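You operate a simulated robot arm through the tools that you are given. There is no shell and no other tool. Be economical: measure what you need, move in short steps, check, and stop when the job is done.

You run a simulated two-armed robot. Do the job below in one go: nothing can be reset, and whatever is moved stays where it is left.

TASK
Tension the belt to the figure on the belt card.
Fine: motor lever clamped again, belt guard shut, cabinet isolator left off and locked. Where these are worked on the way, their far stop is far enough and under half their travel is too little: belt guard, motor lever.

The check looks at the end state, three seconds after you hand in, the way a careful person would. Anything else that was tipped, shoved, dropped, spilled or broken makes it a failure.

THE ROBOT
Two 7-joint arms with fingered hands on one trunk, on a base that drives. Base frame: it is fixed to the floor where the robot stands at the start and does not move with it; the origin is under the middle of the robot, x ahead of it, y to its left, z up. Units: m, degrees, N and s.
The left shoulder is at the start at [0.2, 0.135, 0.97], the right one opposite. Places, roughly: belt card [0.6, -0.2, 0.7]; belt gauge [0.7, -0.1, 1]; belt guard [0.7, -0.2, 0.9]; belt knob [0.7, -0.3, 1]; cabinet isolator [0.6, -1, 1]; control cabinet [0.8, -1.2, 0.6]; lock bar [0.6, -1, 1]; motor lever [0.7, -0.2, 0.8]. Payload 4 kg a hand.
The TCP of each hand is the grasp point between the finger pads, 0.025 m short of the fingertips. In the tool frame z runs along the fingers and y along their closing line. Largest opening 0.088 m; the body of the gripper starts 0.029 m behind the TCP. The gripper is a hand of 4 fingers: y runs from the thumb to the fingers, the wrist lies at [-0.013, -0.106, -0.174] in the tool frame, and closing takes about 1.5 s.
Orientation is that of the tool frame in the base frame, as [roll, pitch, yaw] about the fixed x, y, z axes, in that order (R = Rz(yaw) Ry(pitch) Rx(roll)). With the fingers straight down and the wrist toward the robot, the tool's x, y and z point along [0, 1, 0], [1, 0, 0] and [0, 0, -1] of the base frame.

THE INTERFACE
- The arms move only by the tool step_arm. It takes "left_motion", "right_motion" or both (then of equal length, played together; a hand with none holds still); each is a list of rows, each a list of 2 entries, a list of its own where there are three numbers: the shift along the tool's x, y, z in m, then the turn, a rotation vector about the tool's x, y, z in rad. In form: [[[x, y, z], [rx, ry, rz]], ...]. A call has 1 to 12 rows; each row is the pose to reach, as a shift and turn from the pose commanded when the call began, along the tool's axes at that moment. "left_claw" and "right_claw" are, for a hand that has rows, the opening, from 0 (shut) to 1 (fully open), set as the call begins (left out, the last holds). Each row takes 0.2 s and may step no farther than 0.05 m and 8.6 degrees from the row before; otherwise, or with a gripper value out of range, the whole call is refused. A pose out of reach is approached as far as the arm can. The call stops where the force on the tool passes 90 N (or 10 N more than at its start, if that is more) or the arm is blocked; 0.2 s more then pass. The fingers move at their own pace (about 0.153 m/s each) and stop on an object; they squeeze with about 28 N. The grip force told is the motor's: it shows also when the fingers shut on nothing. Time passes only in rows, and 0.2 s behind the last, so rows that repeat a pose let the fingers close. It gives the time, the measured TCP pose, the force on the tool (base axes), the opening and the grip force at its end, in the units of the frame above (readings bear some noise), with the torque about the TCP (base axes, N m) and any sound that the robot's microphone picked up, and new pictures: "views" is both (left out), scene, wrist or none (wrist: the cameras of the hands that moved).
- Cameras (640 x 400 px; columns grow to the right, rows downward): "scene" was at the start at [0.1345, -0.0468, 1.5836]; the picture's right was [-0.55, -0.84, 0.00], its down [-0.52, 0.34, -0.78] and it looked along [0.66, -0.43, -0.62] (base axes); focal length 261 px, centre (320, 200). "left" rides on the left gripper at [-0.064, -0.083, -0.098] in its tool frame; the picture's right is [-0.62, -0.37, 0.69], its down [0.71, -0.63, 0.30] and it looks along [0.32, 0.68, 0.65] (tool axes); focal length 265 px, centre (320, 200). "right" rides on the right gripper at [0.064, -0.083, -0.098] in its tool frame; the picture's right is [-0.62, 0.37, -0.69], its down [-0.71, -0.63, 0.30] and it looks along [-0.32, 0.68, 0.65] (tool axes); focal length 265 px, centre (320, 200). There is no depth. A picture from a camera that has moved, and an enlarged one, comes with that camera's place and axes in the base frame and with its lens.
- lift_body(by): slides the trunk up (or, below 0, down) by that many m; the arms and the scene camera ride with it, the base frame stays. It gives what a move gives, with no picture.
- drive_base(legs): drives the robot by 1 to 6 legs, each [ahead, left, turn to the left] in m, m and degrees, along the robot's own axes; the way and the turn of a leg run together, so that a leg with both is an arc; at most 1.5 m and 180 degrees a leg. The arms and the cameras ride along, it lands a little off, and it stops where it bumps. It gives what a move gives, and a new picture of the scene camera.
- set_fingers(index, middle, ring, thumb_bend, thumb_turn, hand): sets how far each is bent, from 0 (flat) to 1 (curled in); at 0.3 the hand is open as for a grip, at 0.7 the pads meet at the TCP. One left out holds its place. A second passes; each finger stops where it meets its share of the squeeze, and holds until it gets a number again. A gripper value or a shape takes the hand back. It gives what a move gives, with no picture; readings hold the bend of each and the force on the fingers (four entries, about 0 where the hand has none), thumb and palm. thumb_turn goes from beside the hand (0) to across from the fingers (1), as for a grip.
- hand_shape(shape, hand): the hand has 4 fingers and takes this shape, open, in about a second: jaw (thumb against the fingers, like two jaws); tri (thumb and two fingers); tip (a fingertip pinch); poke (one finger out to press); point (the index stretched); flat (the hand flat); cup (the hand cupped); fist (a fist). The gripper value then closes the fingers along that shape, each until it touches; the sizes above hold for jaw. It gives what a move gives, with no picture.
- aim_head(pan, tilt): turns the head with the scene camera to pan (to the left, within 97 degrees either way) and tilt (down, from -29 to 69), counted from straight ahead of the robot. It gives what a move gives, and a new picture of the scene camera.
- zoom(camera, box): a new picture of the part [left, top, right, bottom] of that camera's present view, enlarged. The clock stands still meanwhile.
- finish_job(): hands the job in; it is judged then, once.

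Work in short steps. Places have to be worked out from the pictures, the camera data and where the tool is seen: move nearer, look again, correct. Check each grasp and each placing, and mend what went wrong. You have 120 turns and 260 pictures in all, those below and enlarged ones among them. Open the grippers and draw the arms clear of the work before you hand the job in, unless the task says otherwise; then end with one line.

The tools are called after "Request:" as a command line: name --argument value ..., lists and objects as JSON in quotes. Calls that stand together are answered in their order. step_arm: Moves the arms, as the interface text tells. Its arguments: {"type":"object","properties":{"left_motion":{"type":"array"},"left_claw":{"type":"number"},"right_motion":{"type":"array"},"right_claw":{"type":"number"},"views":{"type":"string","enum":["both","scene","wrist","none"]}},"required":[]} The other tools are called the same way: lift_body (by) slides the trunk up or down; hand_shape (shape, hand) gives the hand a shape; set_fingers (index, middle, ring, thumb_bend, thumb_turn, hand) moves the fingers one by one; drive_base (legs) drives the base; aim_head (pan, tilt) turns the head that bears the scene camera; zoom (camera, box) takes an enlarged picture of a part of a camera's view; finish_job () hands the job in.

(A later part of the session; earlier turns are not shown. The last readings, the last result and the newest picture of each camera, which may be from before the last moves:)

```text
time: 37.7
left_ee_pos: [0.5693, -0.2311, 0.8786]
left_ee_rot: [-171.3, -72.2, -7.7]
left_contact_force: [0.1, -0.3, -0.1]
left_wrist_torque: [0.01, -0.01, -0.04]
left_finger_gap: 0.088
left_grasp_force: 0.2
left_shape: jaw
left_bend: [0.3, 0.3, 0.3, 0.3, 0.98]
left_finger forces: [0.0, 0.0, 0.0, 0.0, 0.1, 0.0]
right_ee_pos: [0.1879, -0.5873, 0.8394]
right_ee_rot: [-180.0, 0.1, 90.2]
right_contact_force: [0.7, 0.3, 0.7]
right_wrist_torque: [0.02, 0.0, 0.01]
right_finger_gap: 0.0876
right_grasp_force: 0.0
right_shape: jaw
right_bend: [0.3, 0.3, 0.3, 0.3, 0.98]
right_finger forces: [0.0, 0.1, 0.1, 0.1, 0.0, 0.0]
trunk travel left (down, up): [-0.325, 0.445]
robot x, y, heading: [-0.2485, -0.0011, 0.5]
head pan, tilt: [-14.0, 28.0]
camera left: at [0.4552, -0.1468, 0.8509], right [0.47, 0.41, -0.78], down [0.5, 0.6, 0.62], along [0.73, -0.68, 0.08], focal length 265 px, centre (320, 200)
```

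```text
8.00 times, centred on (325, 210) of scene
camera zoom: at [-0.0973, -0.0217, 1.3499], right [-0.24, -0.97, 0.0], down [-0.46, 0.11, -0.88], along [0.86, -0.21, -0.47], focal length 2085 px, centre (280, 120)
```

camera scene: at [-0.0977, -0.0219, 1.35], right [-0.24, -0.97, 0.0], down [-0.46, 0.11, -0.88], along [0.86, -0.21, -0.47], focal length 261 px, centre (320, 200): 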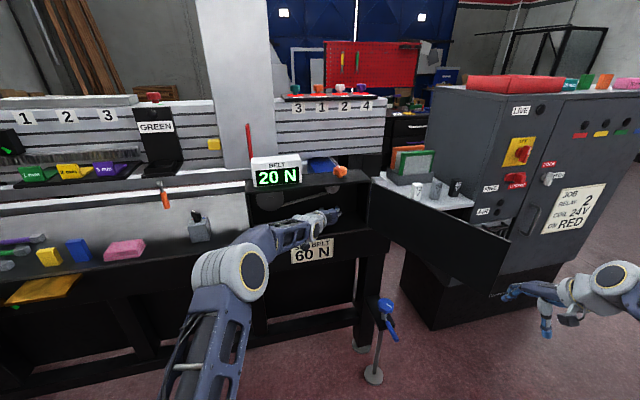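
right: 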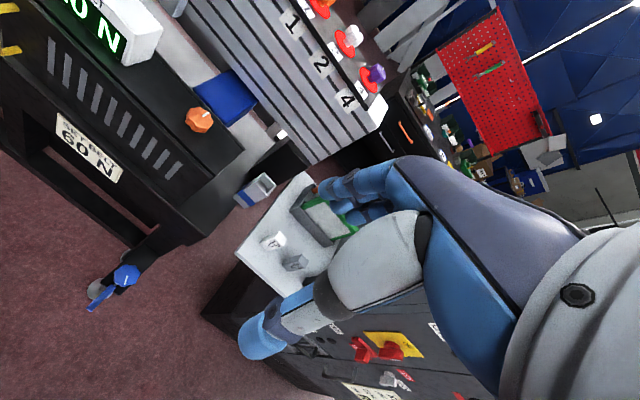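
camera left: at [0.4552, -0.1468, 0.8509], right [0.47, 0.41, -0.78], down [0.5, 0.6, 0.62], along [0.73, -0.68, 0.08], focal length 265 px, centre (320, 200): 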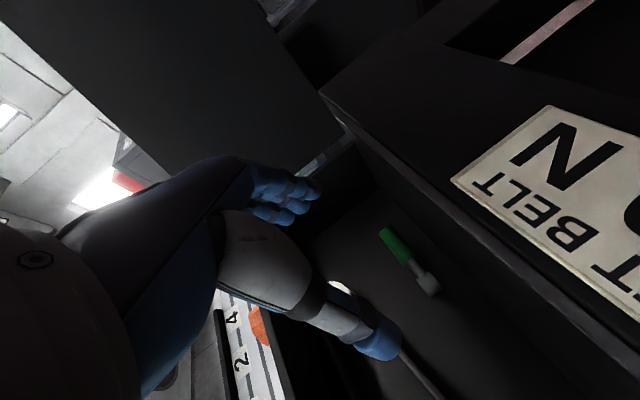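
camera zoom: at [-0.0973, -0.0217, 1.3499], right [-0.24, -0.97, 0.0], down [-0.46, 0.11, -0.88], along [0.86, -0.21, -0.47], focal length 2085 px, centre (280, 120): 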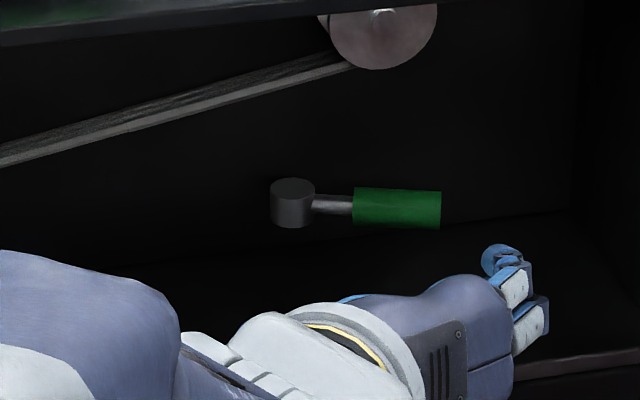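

The lever has in fact swung to the right (~70-80° from its clamped, outward position), i.e. released. Next the knob, with the right hand: I draw the left hand back and left, and raise the trunk.

Request:
step_arm --left_motion '[[[0, 0, -0.04], [0, 0, 0]], [[0, 0, -0.08], [0, 0, 0]], [[0, -0.04, -0.1], [0, 0, 0]], [[0, -0.08, -0.1], [0, 0, 0]], [[0, -0.12, -0.1], [0, 0, 0]], [[0, -0.16, -0.1], [0, 0, 0]], [[0, -0.2, -0.1], [0, 0, 0]], [[0, -0.24, -0.1], [0, 0, 0]]]' --views "none"

Request:
lift_body --by 0.3

Request:
aim_head --pan -22 --tilt 40

Request:
zoom --camera "scene" --box '[200, 120, 460, 300]'

```text
time: 39.5
left_ee_pos: [0.4751, 0.0043, 0.9212]
left_ee_rot: [-171.2, -72.1, -8.1]
left_contact_force: [-0.3, -0.1, -0.4]
left_wrist_torque: [-0.01, 0.0, -0.01]
left_finger_gap: 0.088
left_grasp_force: 0.1
left_shape: jaw
left_bend: [0.3, 0.3, 0.3, 0.3, 0.98]
left_finger forces: [0.1, 0.1, 0.1, 0.0, 0.0, 0.0]
right_ee_pos: [0.1866, -0.5885, 0.8398]
right_ee_rot: [-179.9, 0.1, 90.2]
right_contact_force: [0.4, -0.2, -0.3]
right_wrist_torque: [-0.02, 0.01, -0.02]
right_finger_gap: 0.0877
right_grasp_force: 0.1
right_shape: jaw
right_bend: [0.3, 0.3, 0.3, 0.3, 0.98]
right_finger forces: [0.0, 0.0, 0.0, 0.1, 0.0, 0.0]
trunk travel left (down, up): [-0.325, 0.445]
robot x, y, heading: [-0.2461, -0.0004, 0.2]
head pan, tilt: [-14.0, 28.0]
```

```text
time: 42.5
left_ee_pos: [0.475, 0.0045, 1.221]
left_ee_rot: [-170.8, -72.1, -8.5]
left_contact_force: [-0.7, 0.5, -0.6]
left_wrist_torque: [0.02, -0.02, -0.02]
left_finger_gap: 0.0879
left_grasp_force: 0.0
left_shape: jaw
left_bend: [0.3, 0.3, 0.3, 0.3, 0.98]
left_finger forces: [0.1, 0.1, 0.0, 0.0, 0.0, 0.1]
right_ee_pos: [0.1887, -0.5873, 1.1399]
right_ee_rot: [180.0, 0.0, 90.3]
right_contact_force: [-0.1, 0.9, 0.3]
right_wrist_torque: [0.01, -0.02, 0.02]
right_finger_gap: 0.0878
right_grasp_force: 0.0
right_shape: jaw
right_bend: [0.3, 0.3, 0.3, 0.3, 0.98]
right_finger forces: [0.1, 0.0, 0.1, 0.0, 0.1, 0.0]
trunk travel left (down, up): [-0.625, 0.145]
robot x, y, heading: [-0.2494, -0.0016, 0.3]
head pan, tilt: [-14.0, 28.0]
```

```text
time: 43.2
left_ee_pos: [0.4744, 0.0044, 1.221]
left_ee_rot: [-171.1, -72.3, -8.2]
left_contact_force: [-0.1, 0.4, -0.5]
left_wrist_torque: [0.0, -0.01, 0.02]
left_finger_gap: 0.0881
left_grasp_force: 0.0
left_shape: jaw
left_bend: [0.3, 0.3, 0.3, 0.3, 0.98]
left_finger forces: [0.1, 0.1, 0.0, 0.1, 0.1, 0.0]
right_ee_pos: [0.1885, -0.5874, 1.1411]
right_ee_rot: [180.0, 0.0, 90.1]
right_contact_force: [-0.2, 0.2, 0.0]
right_wrist_torque: [0.0, 0.01, -0.03]
right_finger_gap: 0.0879
right_grasp_force: 0.1
right_shape: jaw
right_bend: [0.3, 0.3, 0.3, 0.3, 0.98]
right_finger forces: [0.0, 0.1, 0.1, 0.0, 0.0, 0.1]
trunk travel left (down, up): [-0.625, 0.145]
robot x, y, heading: [-0.2475, -0.0018, 0.5]
head pan, tilt: [-22.0, 40.0]
camera scene: at [-0.1071, -0.0316, 1.6315], right [-0.37, -0.93, 0.0], down [-0.6, 0.24, -0.77], along [0.71, -0.28, -0.64], focal length 261 px, centre (320, 200)
```

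scene: 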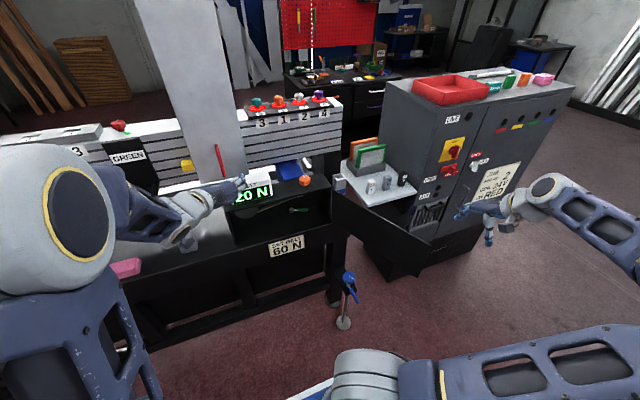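

```text
2.22 times, centred on (330, 210) of scene
camera zoom: at [-0.1071, -0.0316, 1.6315], right [-0.37, -0.93, 0.0], down [-0.6, 0.24, -0.77], along [0.71, -0.28, -0.64], focal length 579 px, centre (298, 178)
```

zoom: 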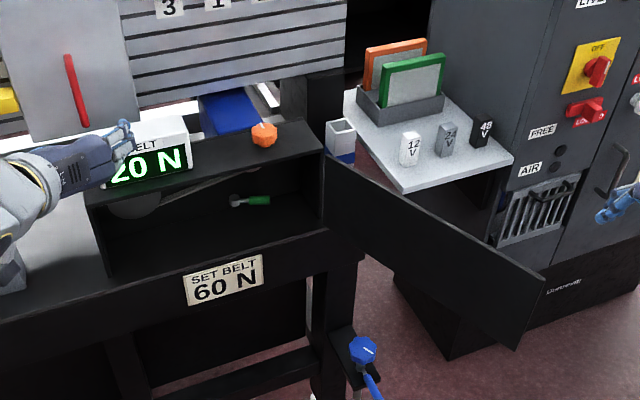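

The knob is clear and the guard edge lies near [0.28,-0.57] below z 0.98. I bring the right hand forward and up over the guard toward the knob.

Request:
step_arm --right_motion '[[[0.0, 0.0, -0.04], [0, 0, 0]], [[0.02, 0.03, -0.06], [0, 0, 0]], [[0.05, 0.06, -0.06], [0, 0, 0]], [[0.08, 0.095, -0.06], [0, 0, 0]], [[0.11, 0.13, -0.06], [0, 0, 0]], [[0.14, 0.165, -0.06], [0, 0, 0]], [[0.17, 0.2, -0.06], [0, 0, 0]], [[0.2, 0.235, -0.06], [0, 0, 0]], [[0.23, 0.27, -0.06], [0, 0, 0]], [[0.26, 0.305, -0.06], [0, 0, 0]], [[0.29, 0.34, -0.06], [0, 0, 0]]]' --views "scene"

```text
time: 45.6
left_ee_pos: [0.4737, 0.0029, 1.2216]
left_ee_rot: [-171.1, -72.2, -8.2]
left_contact_force: [0.0, 0.3, 1.6]
left_wrist_torque: [-0.01, 0.01, 0.01]
left_finger_gap: 0.0877
left_grasp_force: 0.1
left_shape: jaw
left_bend: [0.3, 0.3, 0.3, 0.3, 0.98]
left_finger forces: [0.0, 0.0, 0.0, 0.0, 0.0, 0.1]
right_ee_pos: [0.5286, -0.2977, 1.1992]
right_ee_rot: [-180.0, 0.0, 90.2]
right_contact_force: [0.1, 0.2, -0.3]
right_wrist_torque: [-0.03, -0.03, 0.0]
right_finger_gap: 0.0878
right_grasp_force: 0.1
right_shape: jaw
right_bend: [0.3, 0.3, 0.3, 0.3, 0.98]
right_finger forces: [0.0, 0.0, 0.0, 0.0, 0.1, 0.0]
trunk travel left (down, up): [-0.625, 0.145]
robot x, y, heading: [-0.2467, -0.0019, 0.5]
head pan, tilt: [-22.0, 40.0]
camera scene: at [-0.1075, -0.032, 1.6315], right [-0.37, -0.93, 0.0], down [-0.6, 0.24, -0.77], along [0.71, -0.28, -0.64], focal length 261 px, centre (320, 200)
```

scene: 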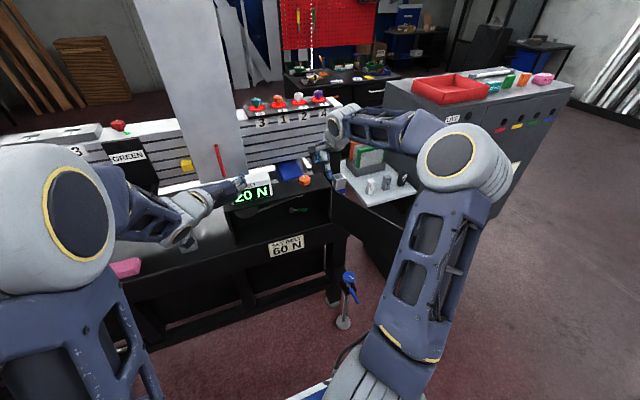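

The right elbow is well above the guard. I drive forward 0.12 m.

Request:
drive_base --legs '[[0.12, 0, 0]]'

Request:
zoom --camera "right" --box '[0, 0, 639, 399]'

```text
time: 46.9
left_ee_pos: [0.5975, 0.0047, 1.2212]
left_ee_rot: [-171.0, -72.1, -8.3]
left_contact_force: [0.2, -0.4, -0.2]
left_wrist_torque: [-0.02, 0.02, 0.01]
left_finger_gap: 0.0879
left_grasp_force: 0.1
left_shape: jaw
left_bend: [0.3, 0.3, 0.3, 0.3, 0.98]
left_finger forces: [0.0, 0.0, 0.0, 0.0, 0.0, 0.0]
right_ee_pos: [0.6509, -0.2951, 1.1987]
right_ee_rot: [180.0, 0.1, 90.4]
right_contact_force: [-0.2, -0.5, -1.1]
right_wrist_torque: [0.01, -0.03, -0.01]
right_finger_gap: 0.088
right_grasp_force: 0.1
right_shape: jaw
right_bend: [0.3, 0.3, 0.3, 0.3, 0.98]
right_finger forces: [0.1, 0.0, 0.0, 0.0, 0.0, 0.0]
trunk travel left (down, up): [-0.625, 0.145]
robot x, y, heading: [-0.1287, 0.0007, 0.4]
head pan, tilt: [-22.0, 40.0]
camera scene: at [0.0146, -0.0308, 1.6314], right [-0.37, -0.93, 0.0], down [-0.6, 0.24, -0.77], along [0.71, -0.28, -0.64], focal length 261 px, centre (320, 200)
```

scene: 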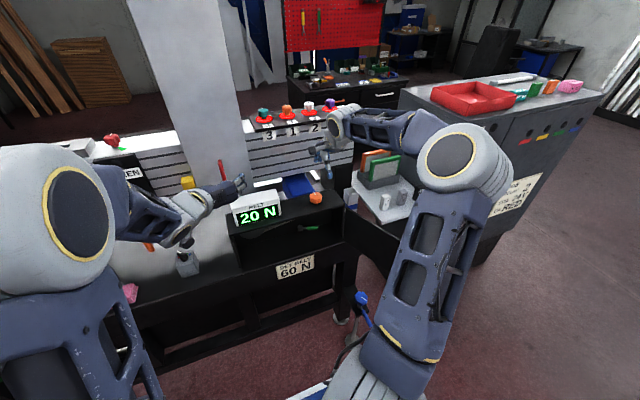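

```text
1.00 times, centred on (320, 200) of right (not enlarged: the box is as wide or as high as the picture)
camera zoom: at [0.5651, -0.2315, 1.2965], right [0.37, -0.62, 0.69], down [-0.63, -0.72, -0.3], along [0.69, -0.32, -0.65], focal length 266 px, centre (320, 200)
```

zoom: 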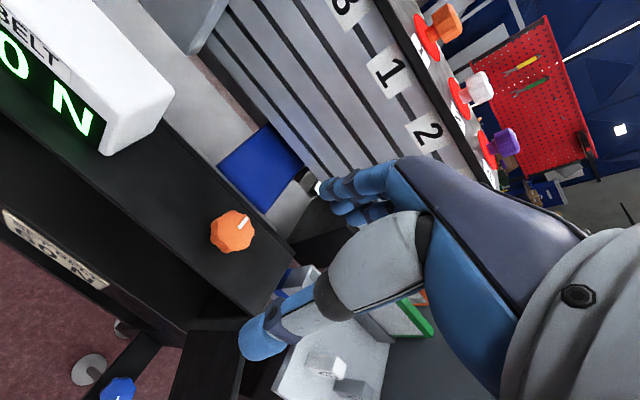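

Knob is at about [0.72,-0.293], top ~1.02, pointer toward +x. I move above it and check alignment.

Request:
step_arm --right_motion '[[[0.001, 0.023, 0.035], [0, 0, 0]], [[0.002, 0.046, 0.07], [0, 0, 0]], [[0.002, 0.069, 0.105], [0, 0, 0]], [[0.002, 0.069, 0.13], [0, 0, 0]]]' --views "both"

Request:
zoom --camera "scene" --box '[270, 140, 370, 240]'

```text
time: 47.9
left_ee_pos: [0.5972, 0.0055, 1.2208]
left_ee_rot: [-170.8, -72.1, -8.4]
left_contact_force: [0.6, -0.2, 0.5]
left_wrist_torque: [0.01, 0.01, -0.02]
left_finger_gap: 0.0878
left_grasp_force: 0.1
left_shape: jaw
left_bend: [0.3, 0.3, 0.3, 0.3, 0.98]
left_finger forces: [0.1, 0.1, 0.0, 0.0, 0.0, 0.0]
right_ee_pos: [0.7155, -0.3032, 1.0689]
right_ee_rot: [180.0, 0.0, 90.2]
right_contact_force: [-0.7, 0.2, 1.4]
right_wrist_torque: [-0.02, 0.02, 0.01]
right_finger_gap: 0.0875
right_grasp_force: 0.0
right_shape: jaw
right_bend: [0.3, 0.3, 0.3, 0.3, 0.98]
right_finger forces: [0.0, 0.1, 0.0, 0.0, 0.1, 0.0]
right hand out of reach, approached as far as the arm can: row 3, 4
trunk travel left (down, up): [-0.625, 0.145]
robot x, y, heading: [-0.1278, 0.0007, 0.3]
head pan, tilt: [-22.0, 40.0]
camera scene: at [0.0146, -0.0306, 1.6315], right [-0.37, -0.93, 0.0], down [-0.6, 0.24, -0.77], along [0.71, -0.28, -0.64], focal length 261 px, centre (320, 200)
camera right: at [0.6299, -0.2379, 1.1666], right [0.37, -0.62, 0.69], down [-0.63, -0.72, -0.3], along [0.69, -0.32, -0.65], focal length 265 px, centre (320, 200)
```

scene: 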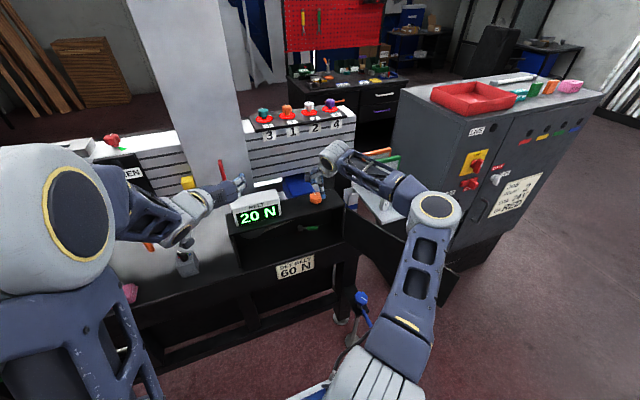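
right: 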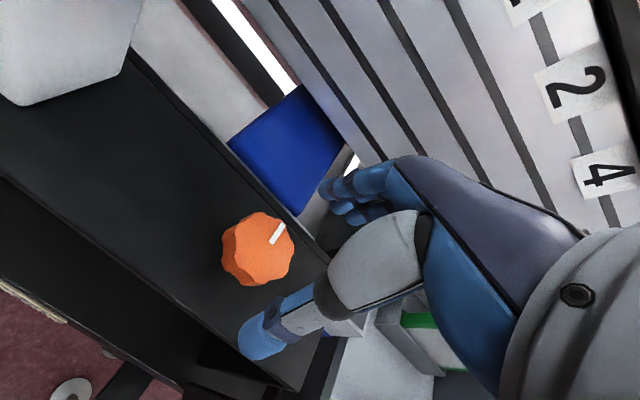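

```text
4.00 times, centred on (320, 190) of scene
camera zoom: at [0.0146, -0.0306, 1.6315], right [-0.37, -0.93, 0.0], down [-0.6, 0.24, -0.77], along [0.71, -0.28, -0.64], focal length 1043 px, centre (320, 240)
```

zoom: 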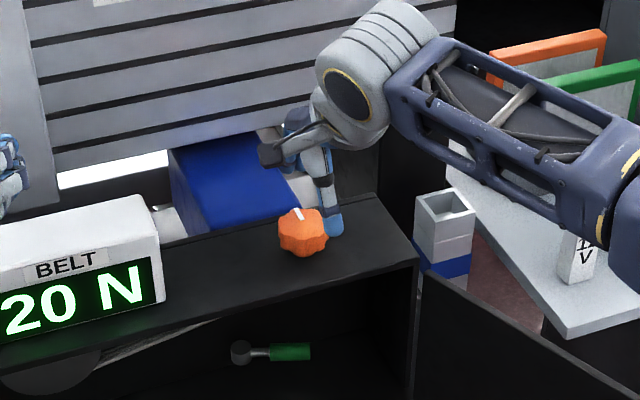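

Slightly out of reach; I raise the trunk 8 cm and drive 7 cm nearer.

Request:
lift_body --by 0.08

Request:
drive_base --legs '[[0.07, 0, 0]]'

```text
time: 49.0
left_ee_pos: [0.5964, 0.0041, 1.2998]
left_ee_rot: [-171.1, -72.2, -8.1]
left_contact_force: [1.2, -0.6, 0.4]
left_wrist_torque: [0.0, 0.0, 0.01]
left_finger_gap: 0.088
left_grasp_force: 0.0
left_shape: jaw
left_bend: [0.3, 0.3, 0.3, 0.3, 0.98]
left_finger forces: [0.0, 0.1, 0.1, 0.1, 0.0, 0.0]
right_ee_pos: [0.714, -0.3021, 1.149]
right_ee_rot: [-180.0, 0.0, 90.3]
right_contact_force: [0.3, 0.6, 0.1]
right_wrist_torque: [-0.02, -0.03, 0.03]
right_finger_gap: 0.0874
right_grasp_force: 0.1
right_shape: jaw
right_bend: [0.3, 0.3, 0.3, 0.3, 0.98]
right_finger forces: [0.0, 0.0, 0.0, 0.0, 0.1, 0.0]
trunk travel left (down, up): [-0.705, 0.065]
robot x, y, heading: [-0.1254, 0.0017, 0.1]
head pan, tilt: [-22.0, 40.0]
```

```text
time: 50.1
left_ee_pos: [0.6689, 0.0048, 1.3007]
left_ee_rot: [-170.6, -72.2, -8.6]
left_contact_force: [0.5, -0.4, 0.1]
left_wrist_torque: [0.0, -0.05, 0.01]
left_finger_gap: 0.0878
left_grasp_force: 0.0
left_shape: jaw
left_bend: [0.3, 0.3, 0.3, 0.3, 0.98]
left_finger forces: [0.0, 0.1, 0.1, 0.0, 0.0, 0.0]
right_ee_pos: [0.7863, -0.3021, 1.1495]
right_ee_rot: [-180.0, -0.1, 90.2]
right_contact_force: [0.1, -0.3, 0.6]
right_wrist_torque: [0.01, 0.02, -0.01]
right_finger_gap: 0.0876
right_grasp_force: 0.0
right_shape: jaw
right_bend: [0.3, 0.3, 0.3, 0.3, 0.98]
right_finger forces: [0.1, 0.0, 0.0, 0.0, 0.0, 0.0]
trunk travel left (down, up): [-0.705, 0.065]
robot x, y, heading: [-0.0549, 0.0005, 0.4]
head pan, tilt: [-22.0, 40.0]
camera scene: at [0.0856, -0.0305, 1.7114], right [-0.37, -0.93, 0.0], down [-0.6, 0.24, -0.77], along [0.71, -0.28, -0.64], focal length 261 px, centre (320, 200)
```

scene: 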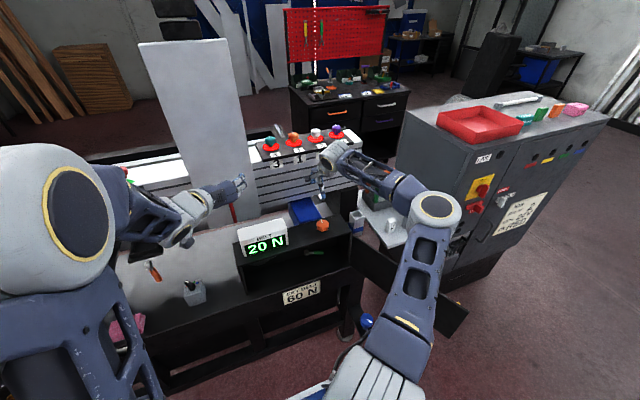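

I move the right hand above the knob and simultaneously draw the left hand back a little from the grey panel.

Request:
step_arm --right_motion '[[[0.003, -0.018, 0.025], [0, 0, 0]], [[0.005, -0.036, 0.05], [0, 0, 0]], [[0.008, -0.054, 0.075], [0, 0, 0]], [[0.01, -0.069, 0.1], [0, 0, 0]]]' --left_motion '[[[0, 0, -0.02], [0, 0, 0]], [[0, 0, -0.04], [0, 0, 0]], [[0, 0, -0.06], [0, 0, 0]], [[0, 0, -0.08], [0, 0, 0]]]' --views "wrist"

Request:
zoom --camera "scene" --box '[260, 160, 380, 260]'

```text
time: 51.1
left_ee_pos: [0.5927, 0.004, 1.3251]
left_ee_rot: [-171.4, -72.2, -7.9]
left_contact_force: [0.6, -0.7, -0.5]
left_wrist_torque: [-0.02, -0.02, 0.0]
left_finger_gap: 0.0881
left_grasp_force: 0.2
left_shape: jaw
left_bend: [0.3, 0.3, 0.3, 0.3, 0.98]
left_finger forces: [0.0, 0.0, 0.0, 0.1, 0.1, 0.0]
right_ee_pos: [0.7153, -0.2932, 1.0483]
right_ee_rot: [-179.9, 0.1, 90.2]
right_contact_force: [0.4, -0.6, 0.9]
right_wrist_torque: [0.03, -0.02, -0.03]
right_finger_gap: 0.0879
right_grasp_force: 0.1
right_shape: jaw
right_bend: [0.3, 0.3, 0.3, 0.3, 0.98]
right_finger forces: [0.0, 0.0, 0.0, 0.0, 0.0, 0.0]
trunk travel left (down, up): [-0.705, 0.065]
robot x, y, heading: [-0.0561, 0.0002, 0.3]
head pan, tilt: [-22.0, 40.0]
camera right: at [0.6302, -0.2287, 1.1461], right [0.37, -0.62, 0.69], down [-0.63, -0.72, -0.3], along [0.68, -0.32, -0.65], focal length 265 px, centre (320, 200)
camera left: at [0.4784, 0.088, 1.2972], right [0.47, 0.41, -0.78], down [0.5, 0.6, 0.62], along [0.72, -0.68, 0.08], focal length 265 px, centre (320, 200)
```

right: 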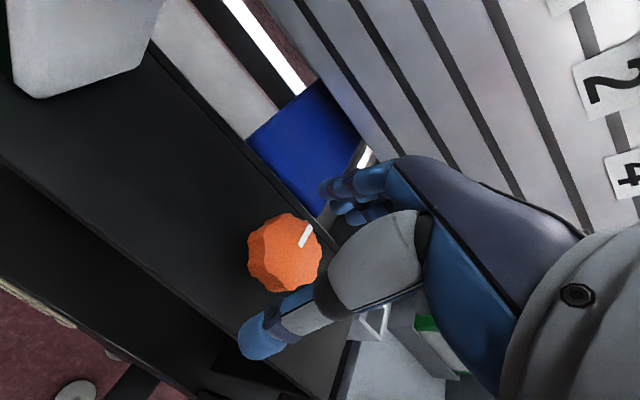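
left: 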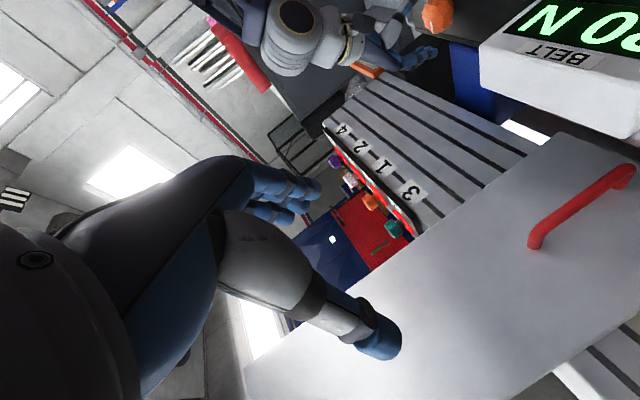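

```text
4.00 times, centred on (320, 210) of scene
camera zoom: at [0.0861, -0.0305, 1.7114], right [-0.37, -0.93, 0.0], down [-0.6, 0.24, -0.77], along [0.71, -0.28, -0.64], focal length 1043 px, centre (320, 160)
```

zoom: 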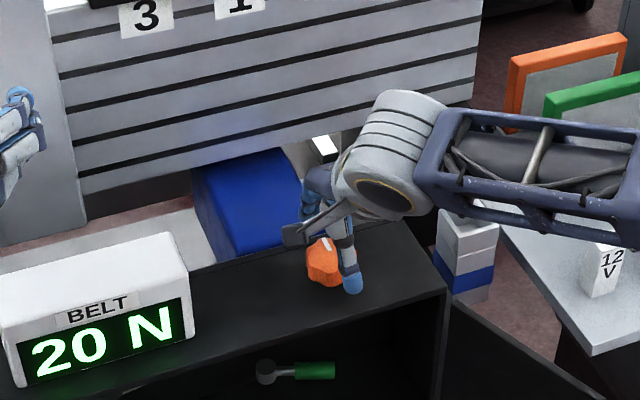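

The projection of the TCP lowered 3.5 cm falls right on the knob. I descend and close.

Request:
step_arm --right_motion '[[[0, 0, 0.02], [0, 0, 0]], [[0, 0, 0.037], [0, 0, 0]]]' --views "none"

Request:
step_arm --right_motion '[[[0, 0, 0], [0, 0, 0]], [[0, 0, 0], [0, 0, 0]], [[0, 0, 0], [0, 0, 0]], [[0, 0, 0], [0, 0, 0]], [[0, 0, 0], [0, 0, 0]], [[0, 0, 0], [0, 0, 0]]]' --right_claw 0 --views "wrist"

```text
time: 51.7
left_ee_pos: [0.5929, 0.0035, 1.3252]
left_ee_rot: [-170.6, -72.2, -8.6]
left_contact_force: [0.5, -0.7, 0.5]
left_wrist_torque: [0.02, 0.03, 0.0]
left_finger_gap: 0.0879
left_grasp_force: 0.0
left_shape: jaw
left_bend: [0.3, 0.3, 0.3, 0.3, 0.98]
left_finger forces: [0.0, 0.0, 0.1, 0.0, 0.0, 0.0]
right_ee_pos: [0.7157, -0.292, 1.0112]
right_ee_rot: [180.0, 0.0, 90.3]
right_contact_force: [0.3, 0.5, -0.1]
right_wrist_torque: [0.03, -0.02, 0.02]
right_finger_gap: 0.0878
right_grasp_force: 0.0
right_shape: jaw
right_bend: [0.3, 0.3, 0.3, 0.3, 0.98]
right_finger forces: [0.0, 0.0, 0.1, 0.0, 0.0, 0.0]
trunk travel left (down, up): [-0.705, 0.065]
robot x, y, heading: [-0.0539, -0.001, 0.3]
head pan, tilt: [-22.0, 40.0]
```

```text
time: 53.1
left_ee_pos: [0.5922, 0.0034, 1.3247]
left_ee_rot: [-170.8, -72.2, -8.4]
left_contact_force: [0.5, -0.9, 0.9]
left_wrist_torque: [0.0, -0.02, -0.02]
left_finger_gap: 0.0881
left_grasp_force: 0.1
left_shape: jaw
left_bend: [0.3, 0.3, 0.3, 0.3, 0.98]
left_finger forces: [0.0, 0.0, 0.1, 0.0, 0.0, 0.0]
right_ee_pos: [0.7161, -0.2925, 1.0106]
right_ee_rot: [-179.9, 0.0, 90.2]
right_contact_force: [-2.9, 0.6, -7.2]
right_wrist_torque: [0.08, 0.15, 0.1]
right_finger_gap: 0.0358
right_grasp_force: 28.3
right_shape: jaw
right_bend: [0.74, 0.46, 0.49, 0.74, 1.0]
right_finger forces: [16.5, 9.5, 2.3, 0.0, 31.8, 0.0]
trunk travel left (down, up): [-0.705, 0.065]
robot x, y, heading: [-0.0549, -0.0043, 0.3]
head pan, tilt: [-22.0, 40.0]
camera right: at [0.631, -0.2282, 1.1087], right [0.37, -0.62, 0.69], down [-0.63, -0.72, -0.3], along [0.68, -0.32, -0.65], focal length 265 px, centre (320, 200)
```

right: 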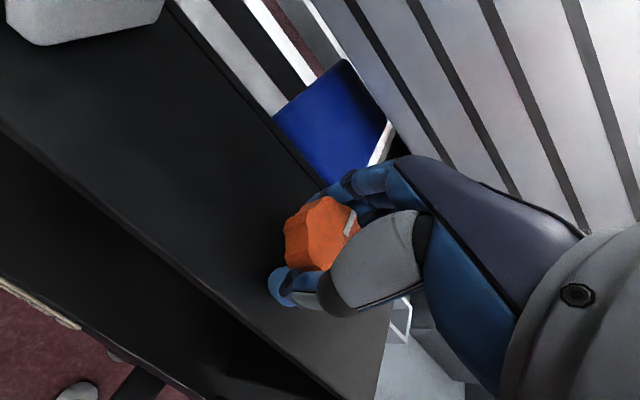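

Gripped (gap 36 mm). I turn it ~17° clockwise from above as a test and read the gauge.

Request:
step_arm --right_motion '[[[0, -0.0005, 0], [0, 0, 0.1]], [[0.0002, -0.001, 0], [0, 0, 0.2]], [[0.0005, -0.0013, 0], [0, 0, 0.3]]]' --views "wrist"

Request:
zoom --camera "scene" --box '[230, 190, 350, 280]'

```text
time: 53.9
left_ee_pos: [0.5926, 0.005, 1.3248]
left_ee_rot: [-171.0, -72.1, -8.2]
left_contact_force: [-0.7, -0.6, -0.5]
left_wrist_torque: [0.0, -0.01, 0.01]
left_finger_gap: 0.0878
left_grasp_force: 0.1
left_shape: jaw
left_bend: [0.3, 0.3, 0.3, 0.3, 0.98]
left_finger forces: [0.1, 0.1, 0.0, 0.0, 0.1, 0.1]
right_ee_pos: [0.7147, -0.2903, 1.0113]
right_ee_rot: [180.0, -0.1, 73.0]
right_contact_force: [6.4, 6.2, -10.2]
right_wrist_torque: [0.2, 0.11, 0.25]
right_finger_gap: 0.0354
right_grasp_force: 27.7
right_shape: jaw
right_bend: [0.74, 0.46, 0.49, 0.74, 1.0]
right_finger forces: [21.5, 12.1, 2.5, 0.1, 34.0, 0.0]
trunk travel left (down, up): [-0.705, 0.065]
robot x, y, heading: [-0.0556, 0.0013, 0.5]
head pan, tilt: [-22.0, 40.0]
camera right: at [0.6534, -0.2055, 1.1087], right [0.17, -0.7, 0.69], down [-0.81, -0.5, -0.31], along [0.56, -0.51, -0.65], focal length 265 px, centre (320, 200)
```

right: 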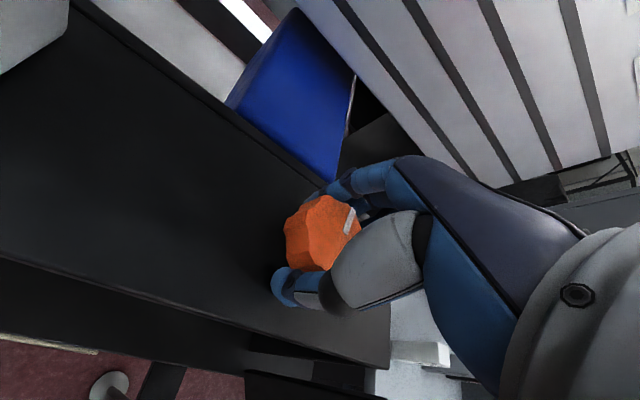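

```text
4.44 times, centred on (290, 235) of scene
camera zoom: at [0.0864, -0.0304, 1.7113], right [-0.37, -0.93, 0.0], down [-0.6, 0.24, -0.77], along [0.71, -0.28, -0.64], focal length 1158 px, centre (453, 44)
```

zoom: 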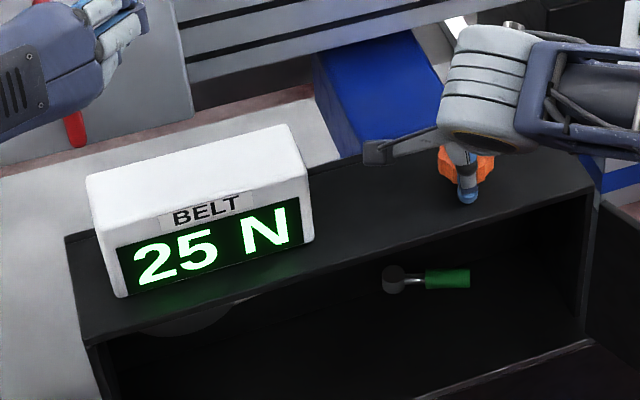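

Clockwise works: 25 N after 17°. I need about 120° more; I continue with 50° in this grip.

Request:
step_arm --right_motion '[[[0.0003, 0, 0], [0, 0, 0.14]], [[0.0006, 0, 0], [0, 0, 0.28]], [[0.001, -0.0003, 0], [0, 0, 0.42]], [[0.0015, -0.0006, 0], [0, 0, 0.56]], [[0.002, -0.001, 0], [0, 0, 0.7]], [[0.0025, -0.0015, 0], [0, 0, 0.84]]]' --views "wrist"

Request:
zoom --camera "scene" --box '[230, 190, 350, 280]'

```text
time: 55.3
left_ee_pos: [0.593, 0.0036, 1.3256]
left_ee_rot: [-170.8, -72.1, -8.5]
left_contact_force: [0.0, -0.5, -0.4]
left_wrist_torque: [0.0, 0.01, 0.0]
left_finger_gap: 0.0879
left_grasp_force: 0.1
left_shape: jaw
left_bend: [0.3, 0.3, 0.3, 0.3, 0.98]
left_finger forces: [0.1, 0.0, 0.1, 0.1, 0.0, 0.1]
right_ee_pos: [0.6814, -0.3183, 1.0253]
right_ee_rot: [179.9, 0.0, 24.6]
right_contact_force: [-0.9, -0.2, 0.3]
right_wrist_torque: [-0.02, 0.01, 0.01]
right_finger_gap: 0.0223
right_grasp_force: 27.9
right_shape: jaw
right_bend: [0.76, 0.54, 0.5, 0.88, 1.0]
right_finger forces: [0.0, 0.0, 0.1, 0.0, 0.1, 0.0]
right hand out of reach, approached as far as the arm can: row 4, 5, 6
trunk travel left (down, up): [-0.705, 0.065]
robot x, y, heading: [-0.0565, 0.0012, 0.1]
head pan, tilt: [-22.0, 40.0]
camera right: at [0.7025, -0.2146, 1.1217], right [-0.41, -0.59, 0.69], down [-0.91, 0.27, -0.31], along [-0.01, -0.76, -0.65], focal length 265 px, centre (320, 200)
```

right: 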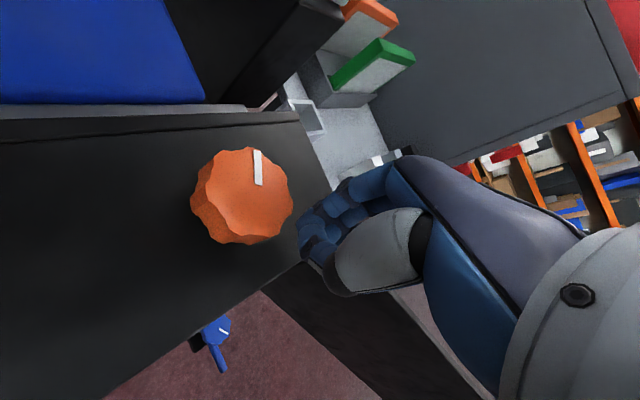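

```text
4.44 times, centred on (290, 235) of scene
camera zoom: at [0.0857, -0.0308, 1.7117], right [-0.37, -0.93, 0.0], down [-0.6, 0.24, -0.77], along [0.71, -0.28, -0.64], focal length 1158 px, centre (453, 44)
```

zoom: 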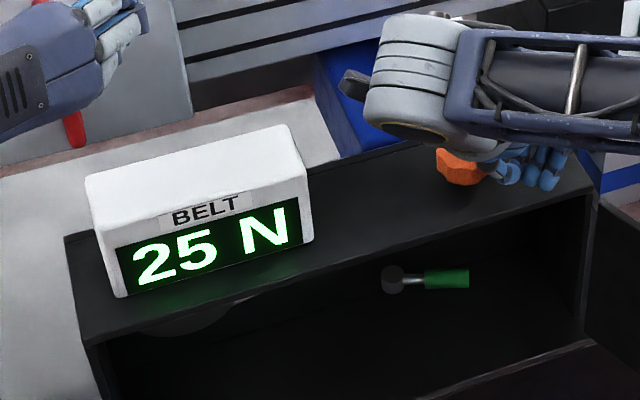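

The arm ran to its limit and slipped off. Better range: regrasp with a large yaw (~140°, wrist to the right) and turn down to ~75°. I lift, open and yaw back.

Request:
step_arm --right_motion '[[[0, 0, -0.035], [0, 0, 0]], [[0, 0, -0.06], [0, 0, 0]], [[0.005, -0.001, -0.06], [0, 0, -0.145]], [[0.01, -0.002, -0.06], [0, 0, -0.29]], [[0.015, -0.004, -0.06], [0, 0, -0.435]], [[0.02, -0.005, -0.06], [0, 0, -0.58]], [[0.025, -0.006, -0.06], [0, 0, -0.725]], [[0.03, -0.008, -0.06], [0, 0, -0.87]], [[0.034, -0.009, -0.06], [0, 0, -1.015]], [[0.038, -0.01, -0.06], [0, 0, -1.16]], [[0.042, -0.012, -0.06], [0, 0, -1.305]], [[0.045, -0.0123, -0.06], [0, 0, -1.45]]]' --right_claw 1 --views "none"

Request:
step_arm --right_motion '[[[0, 0, 0], [0, 0, -0.14]], [[0, 0, 0], [0, 0, -0.28]], [[0, 0, 0], [0, 0, -0.42]], [[0, 0, 0], [0, 0, -0.56]], [[0, 0, 0], [0, 0, -0.7]]]' --views "wrist"

```text
time: 57.9
left_ee_pos: [0.5928, 0.0035, 1.3262]
left_ee_rot: [-171.0, -72.1, -8.3]
left_contact_force: [0.2, 0.4, -0.1]
left_wrist_torque: [0.02, 0.0, 0.02]
left_finger_gap: 0.088
left_grasp_force: 0.1
left_shape: jaw
left_bend: [0.3, 0.3, 0.3, 0.3, 0.98]
left_finger forces: [0.0, 0.1, 0.0, 0.0, 0.0, 0.0]
right_ee_pos: [0.7174, -0.2834, 1.0836]
right_ee_rot: [179.9, 0.0, 108.0]
right_contact_force: [-0.3, -0.5, 0.3]
right_wrist_torque: [0.01, 0.04, -0.06]
right_finger_gap: 0.0877
right_grasp_force: 0.1
right_shape: jaw
right_bend: [0.3, 0.3, 0.3, 0.3, 0.98]
right_finger forces: [0.0, 0.0, 0.0, 0.1, 0.1, 0.1]
trunk travel left (down, up): [-0.705, 0.065]
robot x, y, heading: [-0.0565, 0.0049, 0.2]
head pan, tilt: [-22.0, 40.0]
```

```text
time: 59.1
left_ee_pos: [0.5906, 0.0046, 1.3242]
left_ee_rot: [-170.5, -72.2, -8.8]
left_contact_force: [0.4, 0.4, -1.1]
left_wrist_torque: [-0.01, 0.0, 0.03]
left_finger_gap: 0.0881
left_grasp_force: 0.1
left_shape: jaw
left_bend: [0.3, 0.3, 0.3, 0.3, 0.98]
left_finger forces: [0.0, 0.0, 0.1, 0.1, 0.0, 0.0]
right_ee_pos: [0.7153, -0.2835, 1.0835]
right_ee_rot: [180.0, 0.0, 148.2]
right_contact_force: [0.3, 0.1, 0.5]
right_wrist_torque: [0.03, 0.01, -0.02]
right_finger_gap: 0.0877
right_grasp_force: 0.1
right_shape: jaw
right_bend: [0.3, 0.3, 0.3, 0.3, 0.98]
right_finger forces: [0.0, 0.0, 0.0, 0.0, 0.0, 0.0]
trunk travel left (down, up): [-0.705, 0.065]
robot x, y, heading: [-0.0563, -0.0011, 0.4]
head pan, tilt: [-22.0, 40.0]
camera right: at [0.6166, -0.321, 1.1815], right [0.72, -0.01, 0.69], down [0.28, -0.91, -0.3], along [0.64, 0.41, -0.65], focal length 265 px, centre (320, 200)
```

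right: 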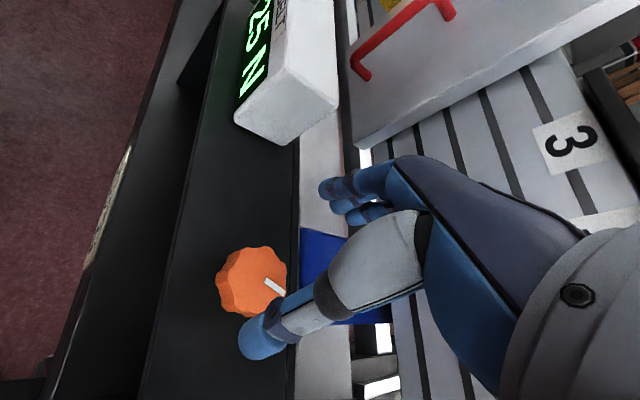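

Yaw 148° works. Knob centre averages [0.716,-0.291]; I descend and close.

Request:
step_arm --right_motion '[[[-0.003, -0.003, 0.035], [0, 0, 0]], [[-0.005, -0.006, 0.072], [0, 0, 0]]]' --views "none"

Request:
step_arm --right_motion '[[[0, 0, 0], [0, 0, 0]], [[0, 0, 0], [0, 0, 0]], [[0, 0, 0], [0, 0, 0]], [[0, 0, 0], [0, 0, 0]], [[0, 0, 0], [0, 0, 0]], [[0, 0, 0], [0, 0, 0]]]' --right_claw 0 --views "wrist"

```text
time: 59.7
left_ee_pos: [0.5928, 0.0041, 1.3251]
left_ee_rot: [-170.9, -72.2, -8.4]
left_contact_force: [0.2, -0.2, 1.2]
left_wrist_torque: [-0.01, -0.01, 0.0]
left_finger_gap: 0.0878
left_grasp_force: 0.2
left_shape: jaw
left_bend: [0.3, 0.3, 0.3, 0.3, 0.98]
left_finger forces: [0.1, 0.1, 0.0, 0.1, 0.1, 0.0]
right_ee_pos: [0.719, -0.2919, 1.0119]
right_ee_rot: [180.0, 0.0, 148.1]
right_contact_force: [0.1, -0.7, -0.7]
right_wrist_torque: [-0.03, -0.04, -0.02]
right_finger_gap: 0.0877
right_grasp_force: 0.2
right_shape: jaw
right_bend: [0.3, 0.3, 0.3, 0.3, 0.98]
right_finger forces: [0.0, 0.0, 0.0, 0.0, 0.1, 0.0]
trunk travel left (down, up): [-0.705, 0.065]
robot x, y, heading: [-0.0562, -0.0029, 0.3]
head pan, tilt: [-22.0, 40.0]
```

```text
time: 61.1
left_ee_pos: [0.592, 0.0037, 1.3239]
left_ee_rot: [-170.7, -72.1, -8.5]
left_contact_force: [0.4, 0.6, -0.1]
left_wrist_torque: [-0.01, -0.02, -0.02]
left_finger_gap: 0.0878
left_grasp_force: 0.1
left_shape: jaw
left_bend: [0.3, 0.3, 0.3, 0.3, 0.98]
left_finger forces: [0.1, 0.0, 0.0, 0.0, 0.0, 0.0]
right_ee_pos: [0.7177, -0.2921, 1.011]
right_ee_rot: [-179.9, 0.0, 148.1]
right_contact_force: [-1.4, -0.7, -14.7]
right_wrist_torque: [0.0, 0.07, 0.09]
right_finger_gap: 0.035
right_grasp_force: 28.3
right_shape: jaw
right_bend: [0.74, 0.53, 0.54, 0.71, 1.0]
right_finger forces: [16.4, 8.0, 3.3, 0.0, 27.4, 0.1]
trunk travel left (down, up): [-0.705, 0.065]
robot x, y, heading: [-0.0573, -0.0004, 0.3]
head pan, tilt: [-22.0, 40.0]
camera right: at [0.618, -0.3286, 1.1089], right [0.72, -0.01, 0.69], down [0.27, -0.91, -0.3], along [0.64, 0.41, -0.66], focal length 265 px, centre (320, 200)
```

right: 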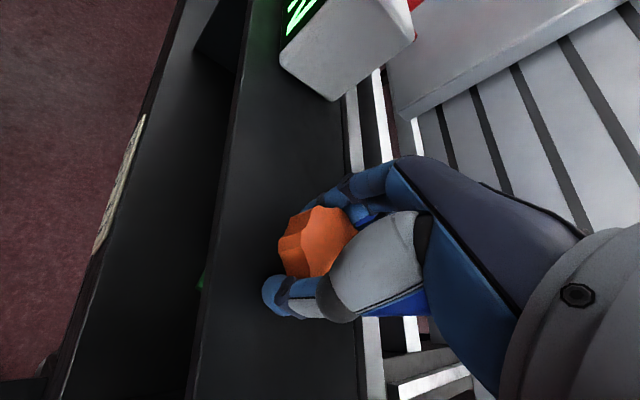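

Good grip. I turn 60° clockwise and read the gauge.

Request:
step_arm --right_motion '[[[0, -0.0004, 0], [0, 0, 0.15]], [[0, -0.0008, 0], [0, 0, 0.3]], [[0.0005, -0.0012, 0], [0, 0, 0.45]], [[0.0005, -0.0016, 0], [0, 0, 0.6]], [[0.001, -0.002, 0], [0, 0, 0.75]], [[0.001, -0.0025, 0], [0, 0, 0.9]], [[0.001, -0.003, 0], [0, 0, 1.05]]]' --views "wrist"

Request:
zoom --camera "scene" --box '[230, 190, 350, 280]'

```text
time: 62.7
left_ee_pos: [0.5934, 0.0033, 1.3234]
left_ee_rot: [-170.9, -72.0, -8.3]
left_contact_force: [0.9, 0.6, 0.1]
left_wrist_torque: [0.0, 0.0, 0.02]
left_finger_gap: 0.0877
left_grasp_force: 0.0
left_shape: jaw
left_bend: [0.3, 0.3, 0.3, 0.3, 0.98]
left_finger forces: [0.1, 0.1, 0.1, 0.0, 0.0, 0.0]
right_ee_pos: [0.7163, -0.2925, 1.0118]
right_ee_rot: [180.0, 0.1, 88.0]
right_contact_force: [15.3, 10.2, -15.7]
right_wrist_torque: [0.19, -0.23, 0.2]
right_finger_gap: 0.0346
right_grasp_force: 28.0
right_shape: jaw
right_bend: [0.74, 0.49, 0.51, 0.73, 1.0]
right_finger forces: [24.3, 18.9, 3.3, 0.0, 24.1, 0.0]
trunk travel left (down, up): [-0.705, 0.065]
robot x, y, heading: [-0.0544, -0.0005, 0.2]
head pan, tilt: [-22.0, 40.0]
camera right: at [0.6341, -0.2255, 1.109], right [0.35, -0.63, 0.69], down [-0.65, -0.69, -0.3], along [0.67, -0.35, -0.65], focal length 265 px, centre (320, 200)
```

right: 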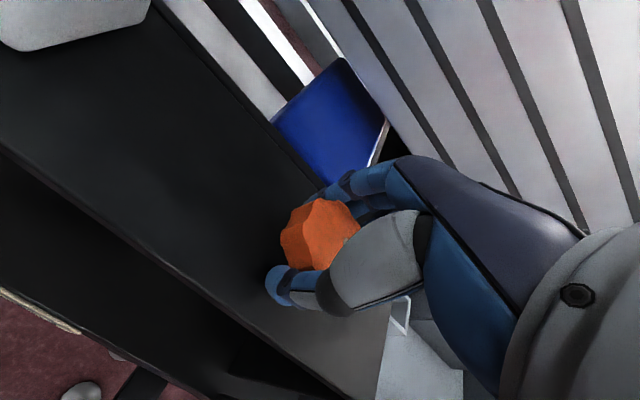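

```text
4.44 times, centred on (290, 235) of scene
camera zoom: at [0.087, -0.0303, 1.7114], right [-0.37, -0.93, 0.0], down [-0.6, 0.24, -0.77], along [0.71, -0.28, -0.64], focal length 1158 px, centre (453, 44)
```

zoom: 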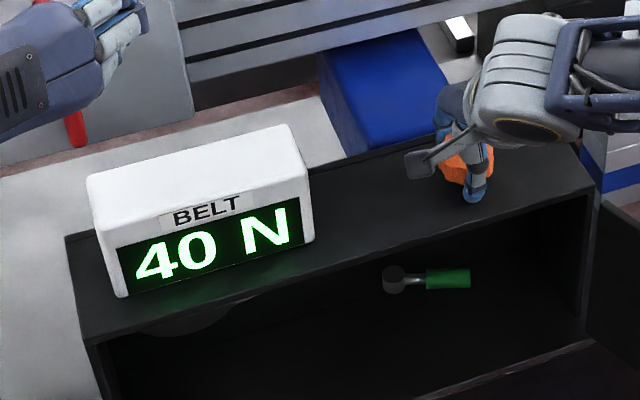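

40 N after 60° (15 N per 60°). I add another 17° here, then regrasp.

Request:
step_arm --right_motion '[[[0, 0, 0], [0, 0, 0.15]], [[0, 0, 0], [0, 0, 0.3]]]' --views "none"

Request:
zoom --camera "scene" --box '[230, 190, 350, 280]'

```text
time: 63.3
left_ee_pos: [0.5932, 0.0036, 1.3241]
left_ee_rot: [-170.8, -72.1, -8.4]
left_contact_force: [-0.6, 0.4, 0.1]
left_wrist_torque: [0.04, 0.0, -0.01]
left_finger_gap: 0.0879
left_grasp_force: 0.0
left_shape: jaw
left_bend: [0.3, 0.3, 0.3, 0.3, 0.98]
left_finger forces: [0.0, 0.0, 0.0, 0.1, 0.1, 0.0]
right_ee_pos: [0.7176, -0.2933, 1.0107]
right_ee_rot: [179.9, -0.1, 70.7]
right_contact_force: [19.4, 8.2, -13.4]
right_wrist_torque: [0.1, -0.36, 0.19]
right_finger_gap: 0.0351
right_grasp_force: 28.5
right_shape: jaw
right_bend: [0.74, 0.49, 0.54, 0.74, 0.98]
right_finger forces: [25.7, 17.0, 3.3, 0.0, 24.3, 0.1]
trunk travel left (down, up): [-0.705, 0.065]
robot x, y, heading: [-0.0524, -0.001, 0.2]
head pan, tilt: [-22.0, 40.0]
```

```text
4.44 times, centred on (290, 235) of scene
camera zoom: at [0.0869, -0.0304, 1.7113], right [-0.37, -0.93, 0.0], down [-0.6, 0.24, -0.77], along [0.71, -0.28, -0.64], focal length 1158 px, centre (453, 44)
```

zoom: 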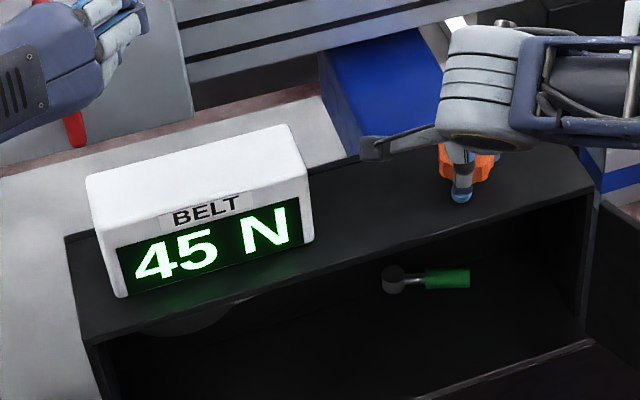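

45 N. I open, lift, yaw back to ~148°.

Request:
step_arm --right_motion '[[[0, 0, 0], [0, 0, 0]], [[0, 0, 0], [0, 0, 0]], [[0, 0, -0.04], [0, 0, 0]], [[0, 0, -0.07], [0, 0, 0]], [[0, 0, -0.07], [0, 0, -0.145]], [[0, 0, -0.07], [0, 0, -0.29]], [[0, 0, -0.07], [0, 0, -0.435]], [[0, 0, -0.07], [0, 0, -0.58]], [[0, 0, -0.07], [0, 0, -0.725]], [[0, 0, -0.07], [0, 0, -0.87]], [[0, 0, -0.07], [0, 0, -1.015]], [[0, 0, -0.07], [0, 0, -1.16]]]' --right_claw 1 --views "none"

Request:
step_arm --right_motion '[[[0, 0, 0], [0, 0, -0.1]], [[0, 0, 0], [0, 0, -0.2]]]' --views "wrist"

Request:
zoom --camera "scene" --box '[230, 190, 350, 280]'

```text
time: 65.9
left_ee_pos: [0.5918, 0.004, 1.3244]
left_ee_rot: [-170.7, -72.2, -8.6]
left_contact_force: [-0.6, 0.6, 0.3]
left_wrist_torque: [-0.04, 0.0, 0.04]
left_finger_gap: 0.0878
left_grasp_force: 0.1
left_shape: jaw
left_bend: [0.3, 0.3, 0.3, 0.3, 0.98]
left_finger forces: [0.0, 0.0, 0.0, 0.0, 0.1, 0.0]
right_ee_pos: [0.7154, -0.2931, 1.0809]
right_ee_rot: [-180.0, -0.1, 137.3]
right_contact_force: [0.3, 0.3, -0.4]
right_wrist_torque: [0.01, -0.01, -0.02]
right_finger_gap: 0.0877
right_grasp_force: 0.0
right_shape: jaw
right_bend: [0.3, 0.3, 0.3, 0.3, 0.98]
right_finger forces: [0.0, 0.1, 0.0, 0.0, 0.0, 0.0]
trunk travel left (down, up): [-0.705, 0.065]
robot x, y, heading: [-0.0583, -0.0004, 0.3]
head pan, tilt: [-22.0, 40.0]
```

```text
time: 66.5
left_ee_pos: [0.5912, 0.0047, 1.3248]
left_ee_rot: [-170.8, -72.2, -8.5]
left_contact_force: [0.6, 0.2, 0.0]
left_wrist_torque: [-0.02, 0.02, -0.01]
left_finger_gap: 0.0878
left_grasp_force: 0.1
left_shape: jaw
left_bend: [0.3, 0.3, 0.3, 0.3, 0.98]
left_finger forces: [0.0, 0.1, 0.0, 0.0, 0.0, 0.0]
right_ee_pos: [0.7154, -0.2941, 1.0798]
right_ee_rot: [-180.0, 0.1, 148.7]
right_contact_force: [0.4, -0.5, 0.7]
right_wrist_torque: [0.01, 0.02, 0.0]
right_finger_gap: 0.0877
right_grasp_force: 0.1
right_shape: jaw
right_bend: [0.3, 0.3, 0.3, 0.3, 0.98]
right_finger forces: [0.1, 0.0, 0.0, 0.1, 0.1, 0.0]
trunk travel left (down, up): [-0.705, 0.065]
robot x, y, heading: [-0.0512, -0.0004, 0.3]
head pan, tilt: [-22.0, 40.0]
camera right: at [0.6158, -0.331, 1.1785], right [0.72, -0.01, 0.69], down [0.28, -0.91, -0.3], along [0.63, 0.42, -0.65], focal length 265 px, centre (320, 200)
```

right: 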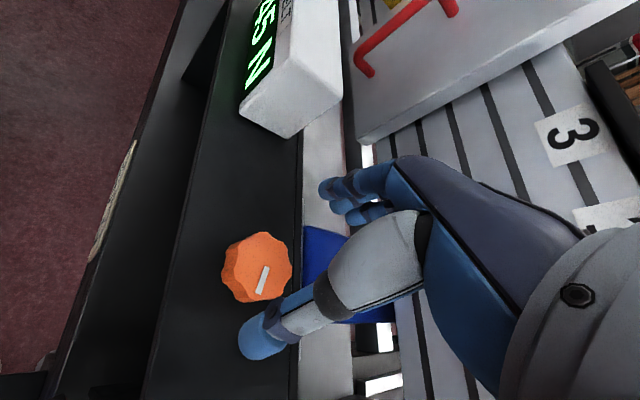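

```text
4.44 times, centred on (290, 235) of scene
camera zoom: at [0.0857, -0.0306, 1.7114], right [-0.37, -0.93, 0.0], down [-0.6, 0.24, -0.77], along [0.71, -0.28, -0.64], focal length 1158 px, centre (453, 44)
```

zoom: 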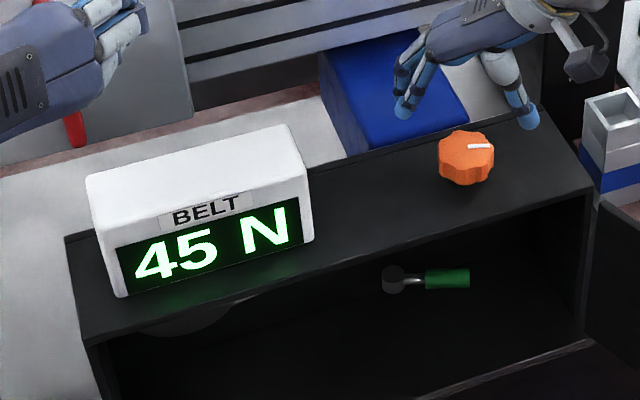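

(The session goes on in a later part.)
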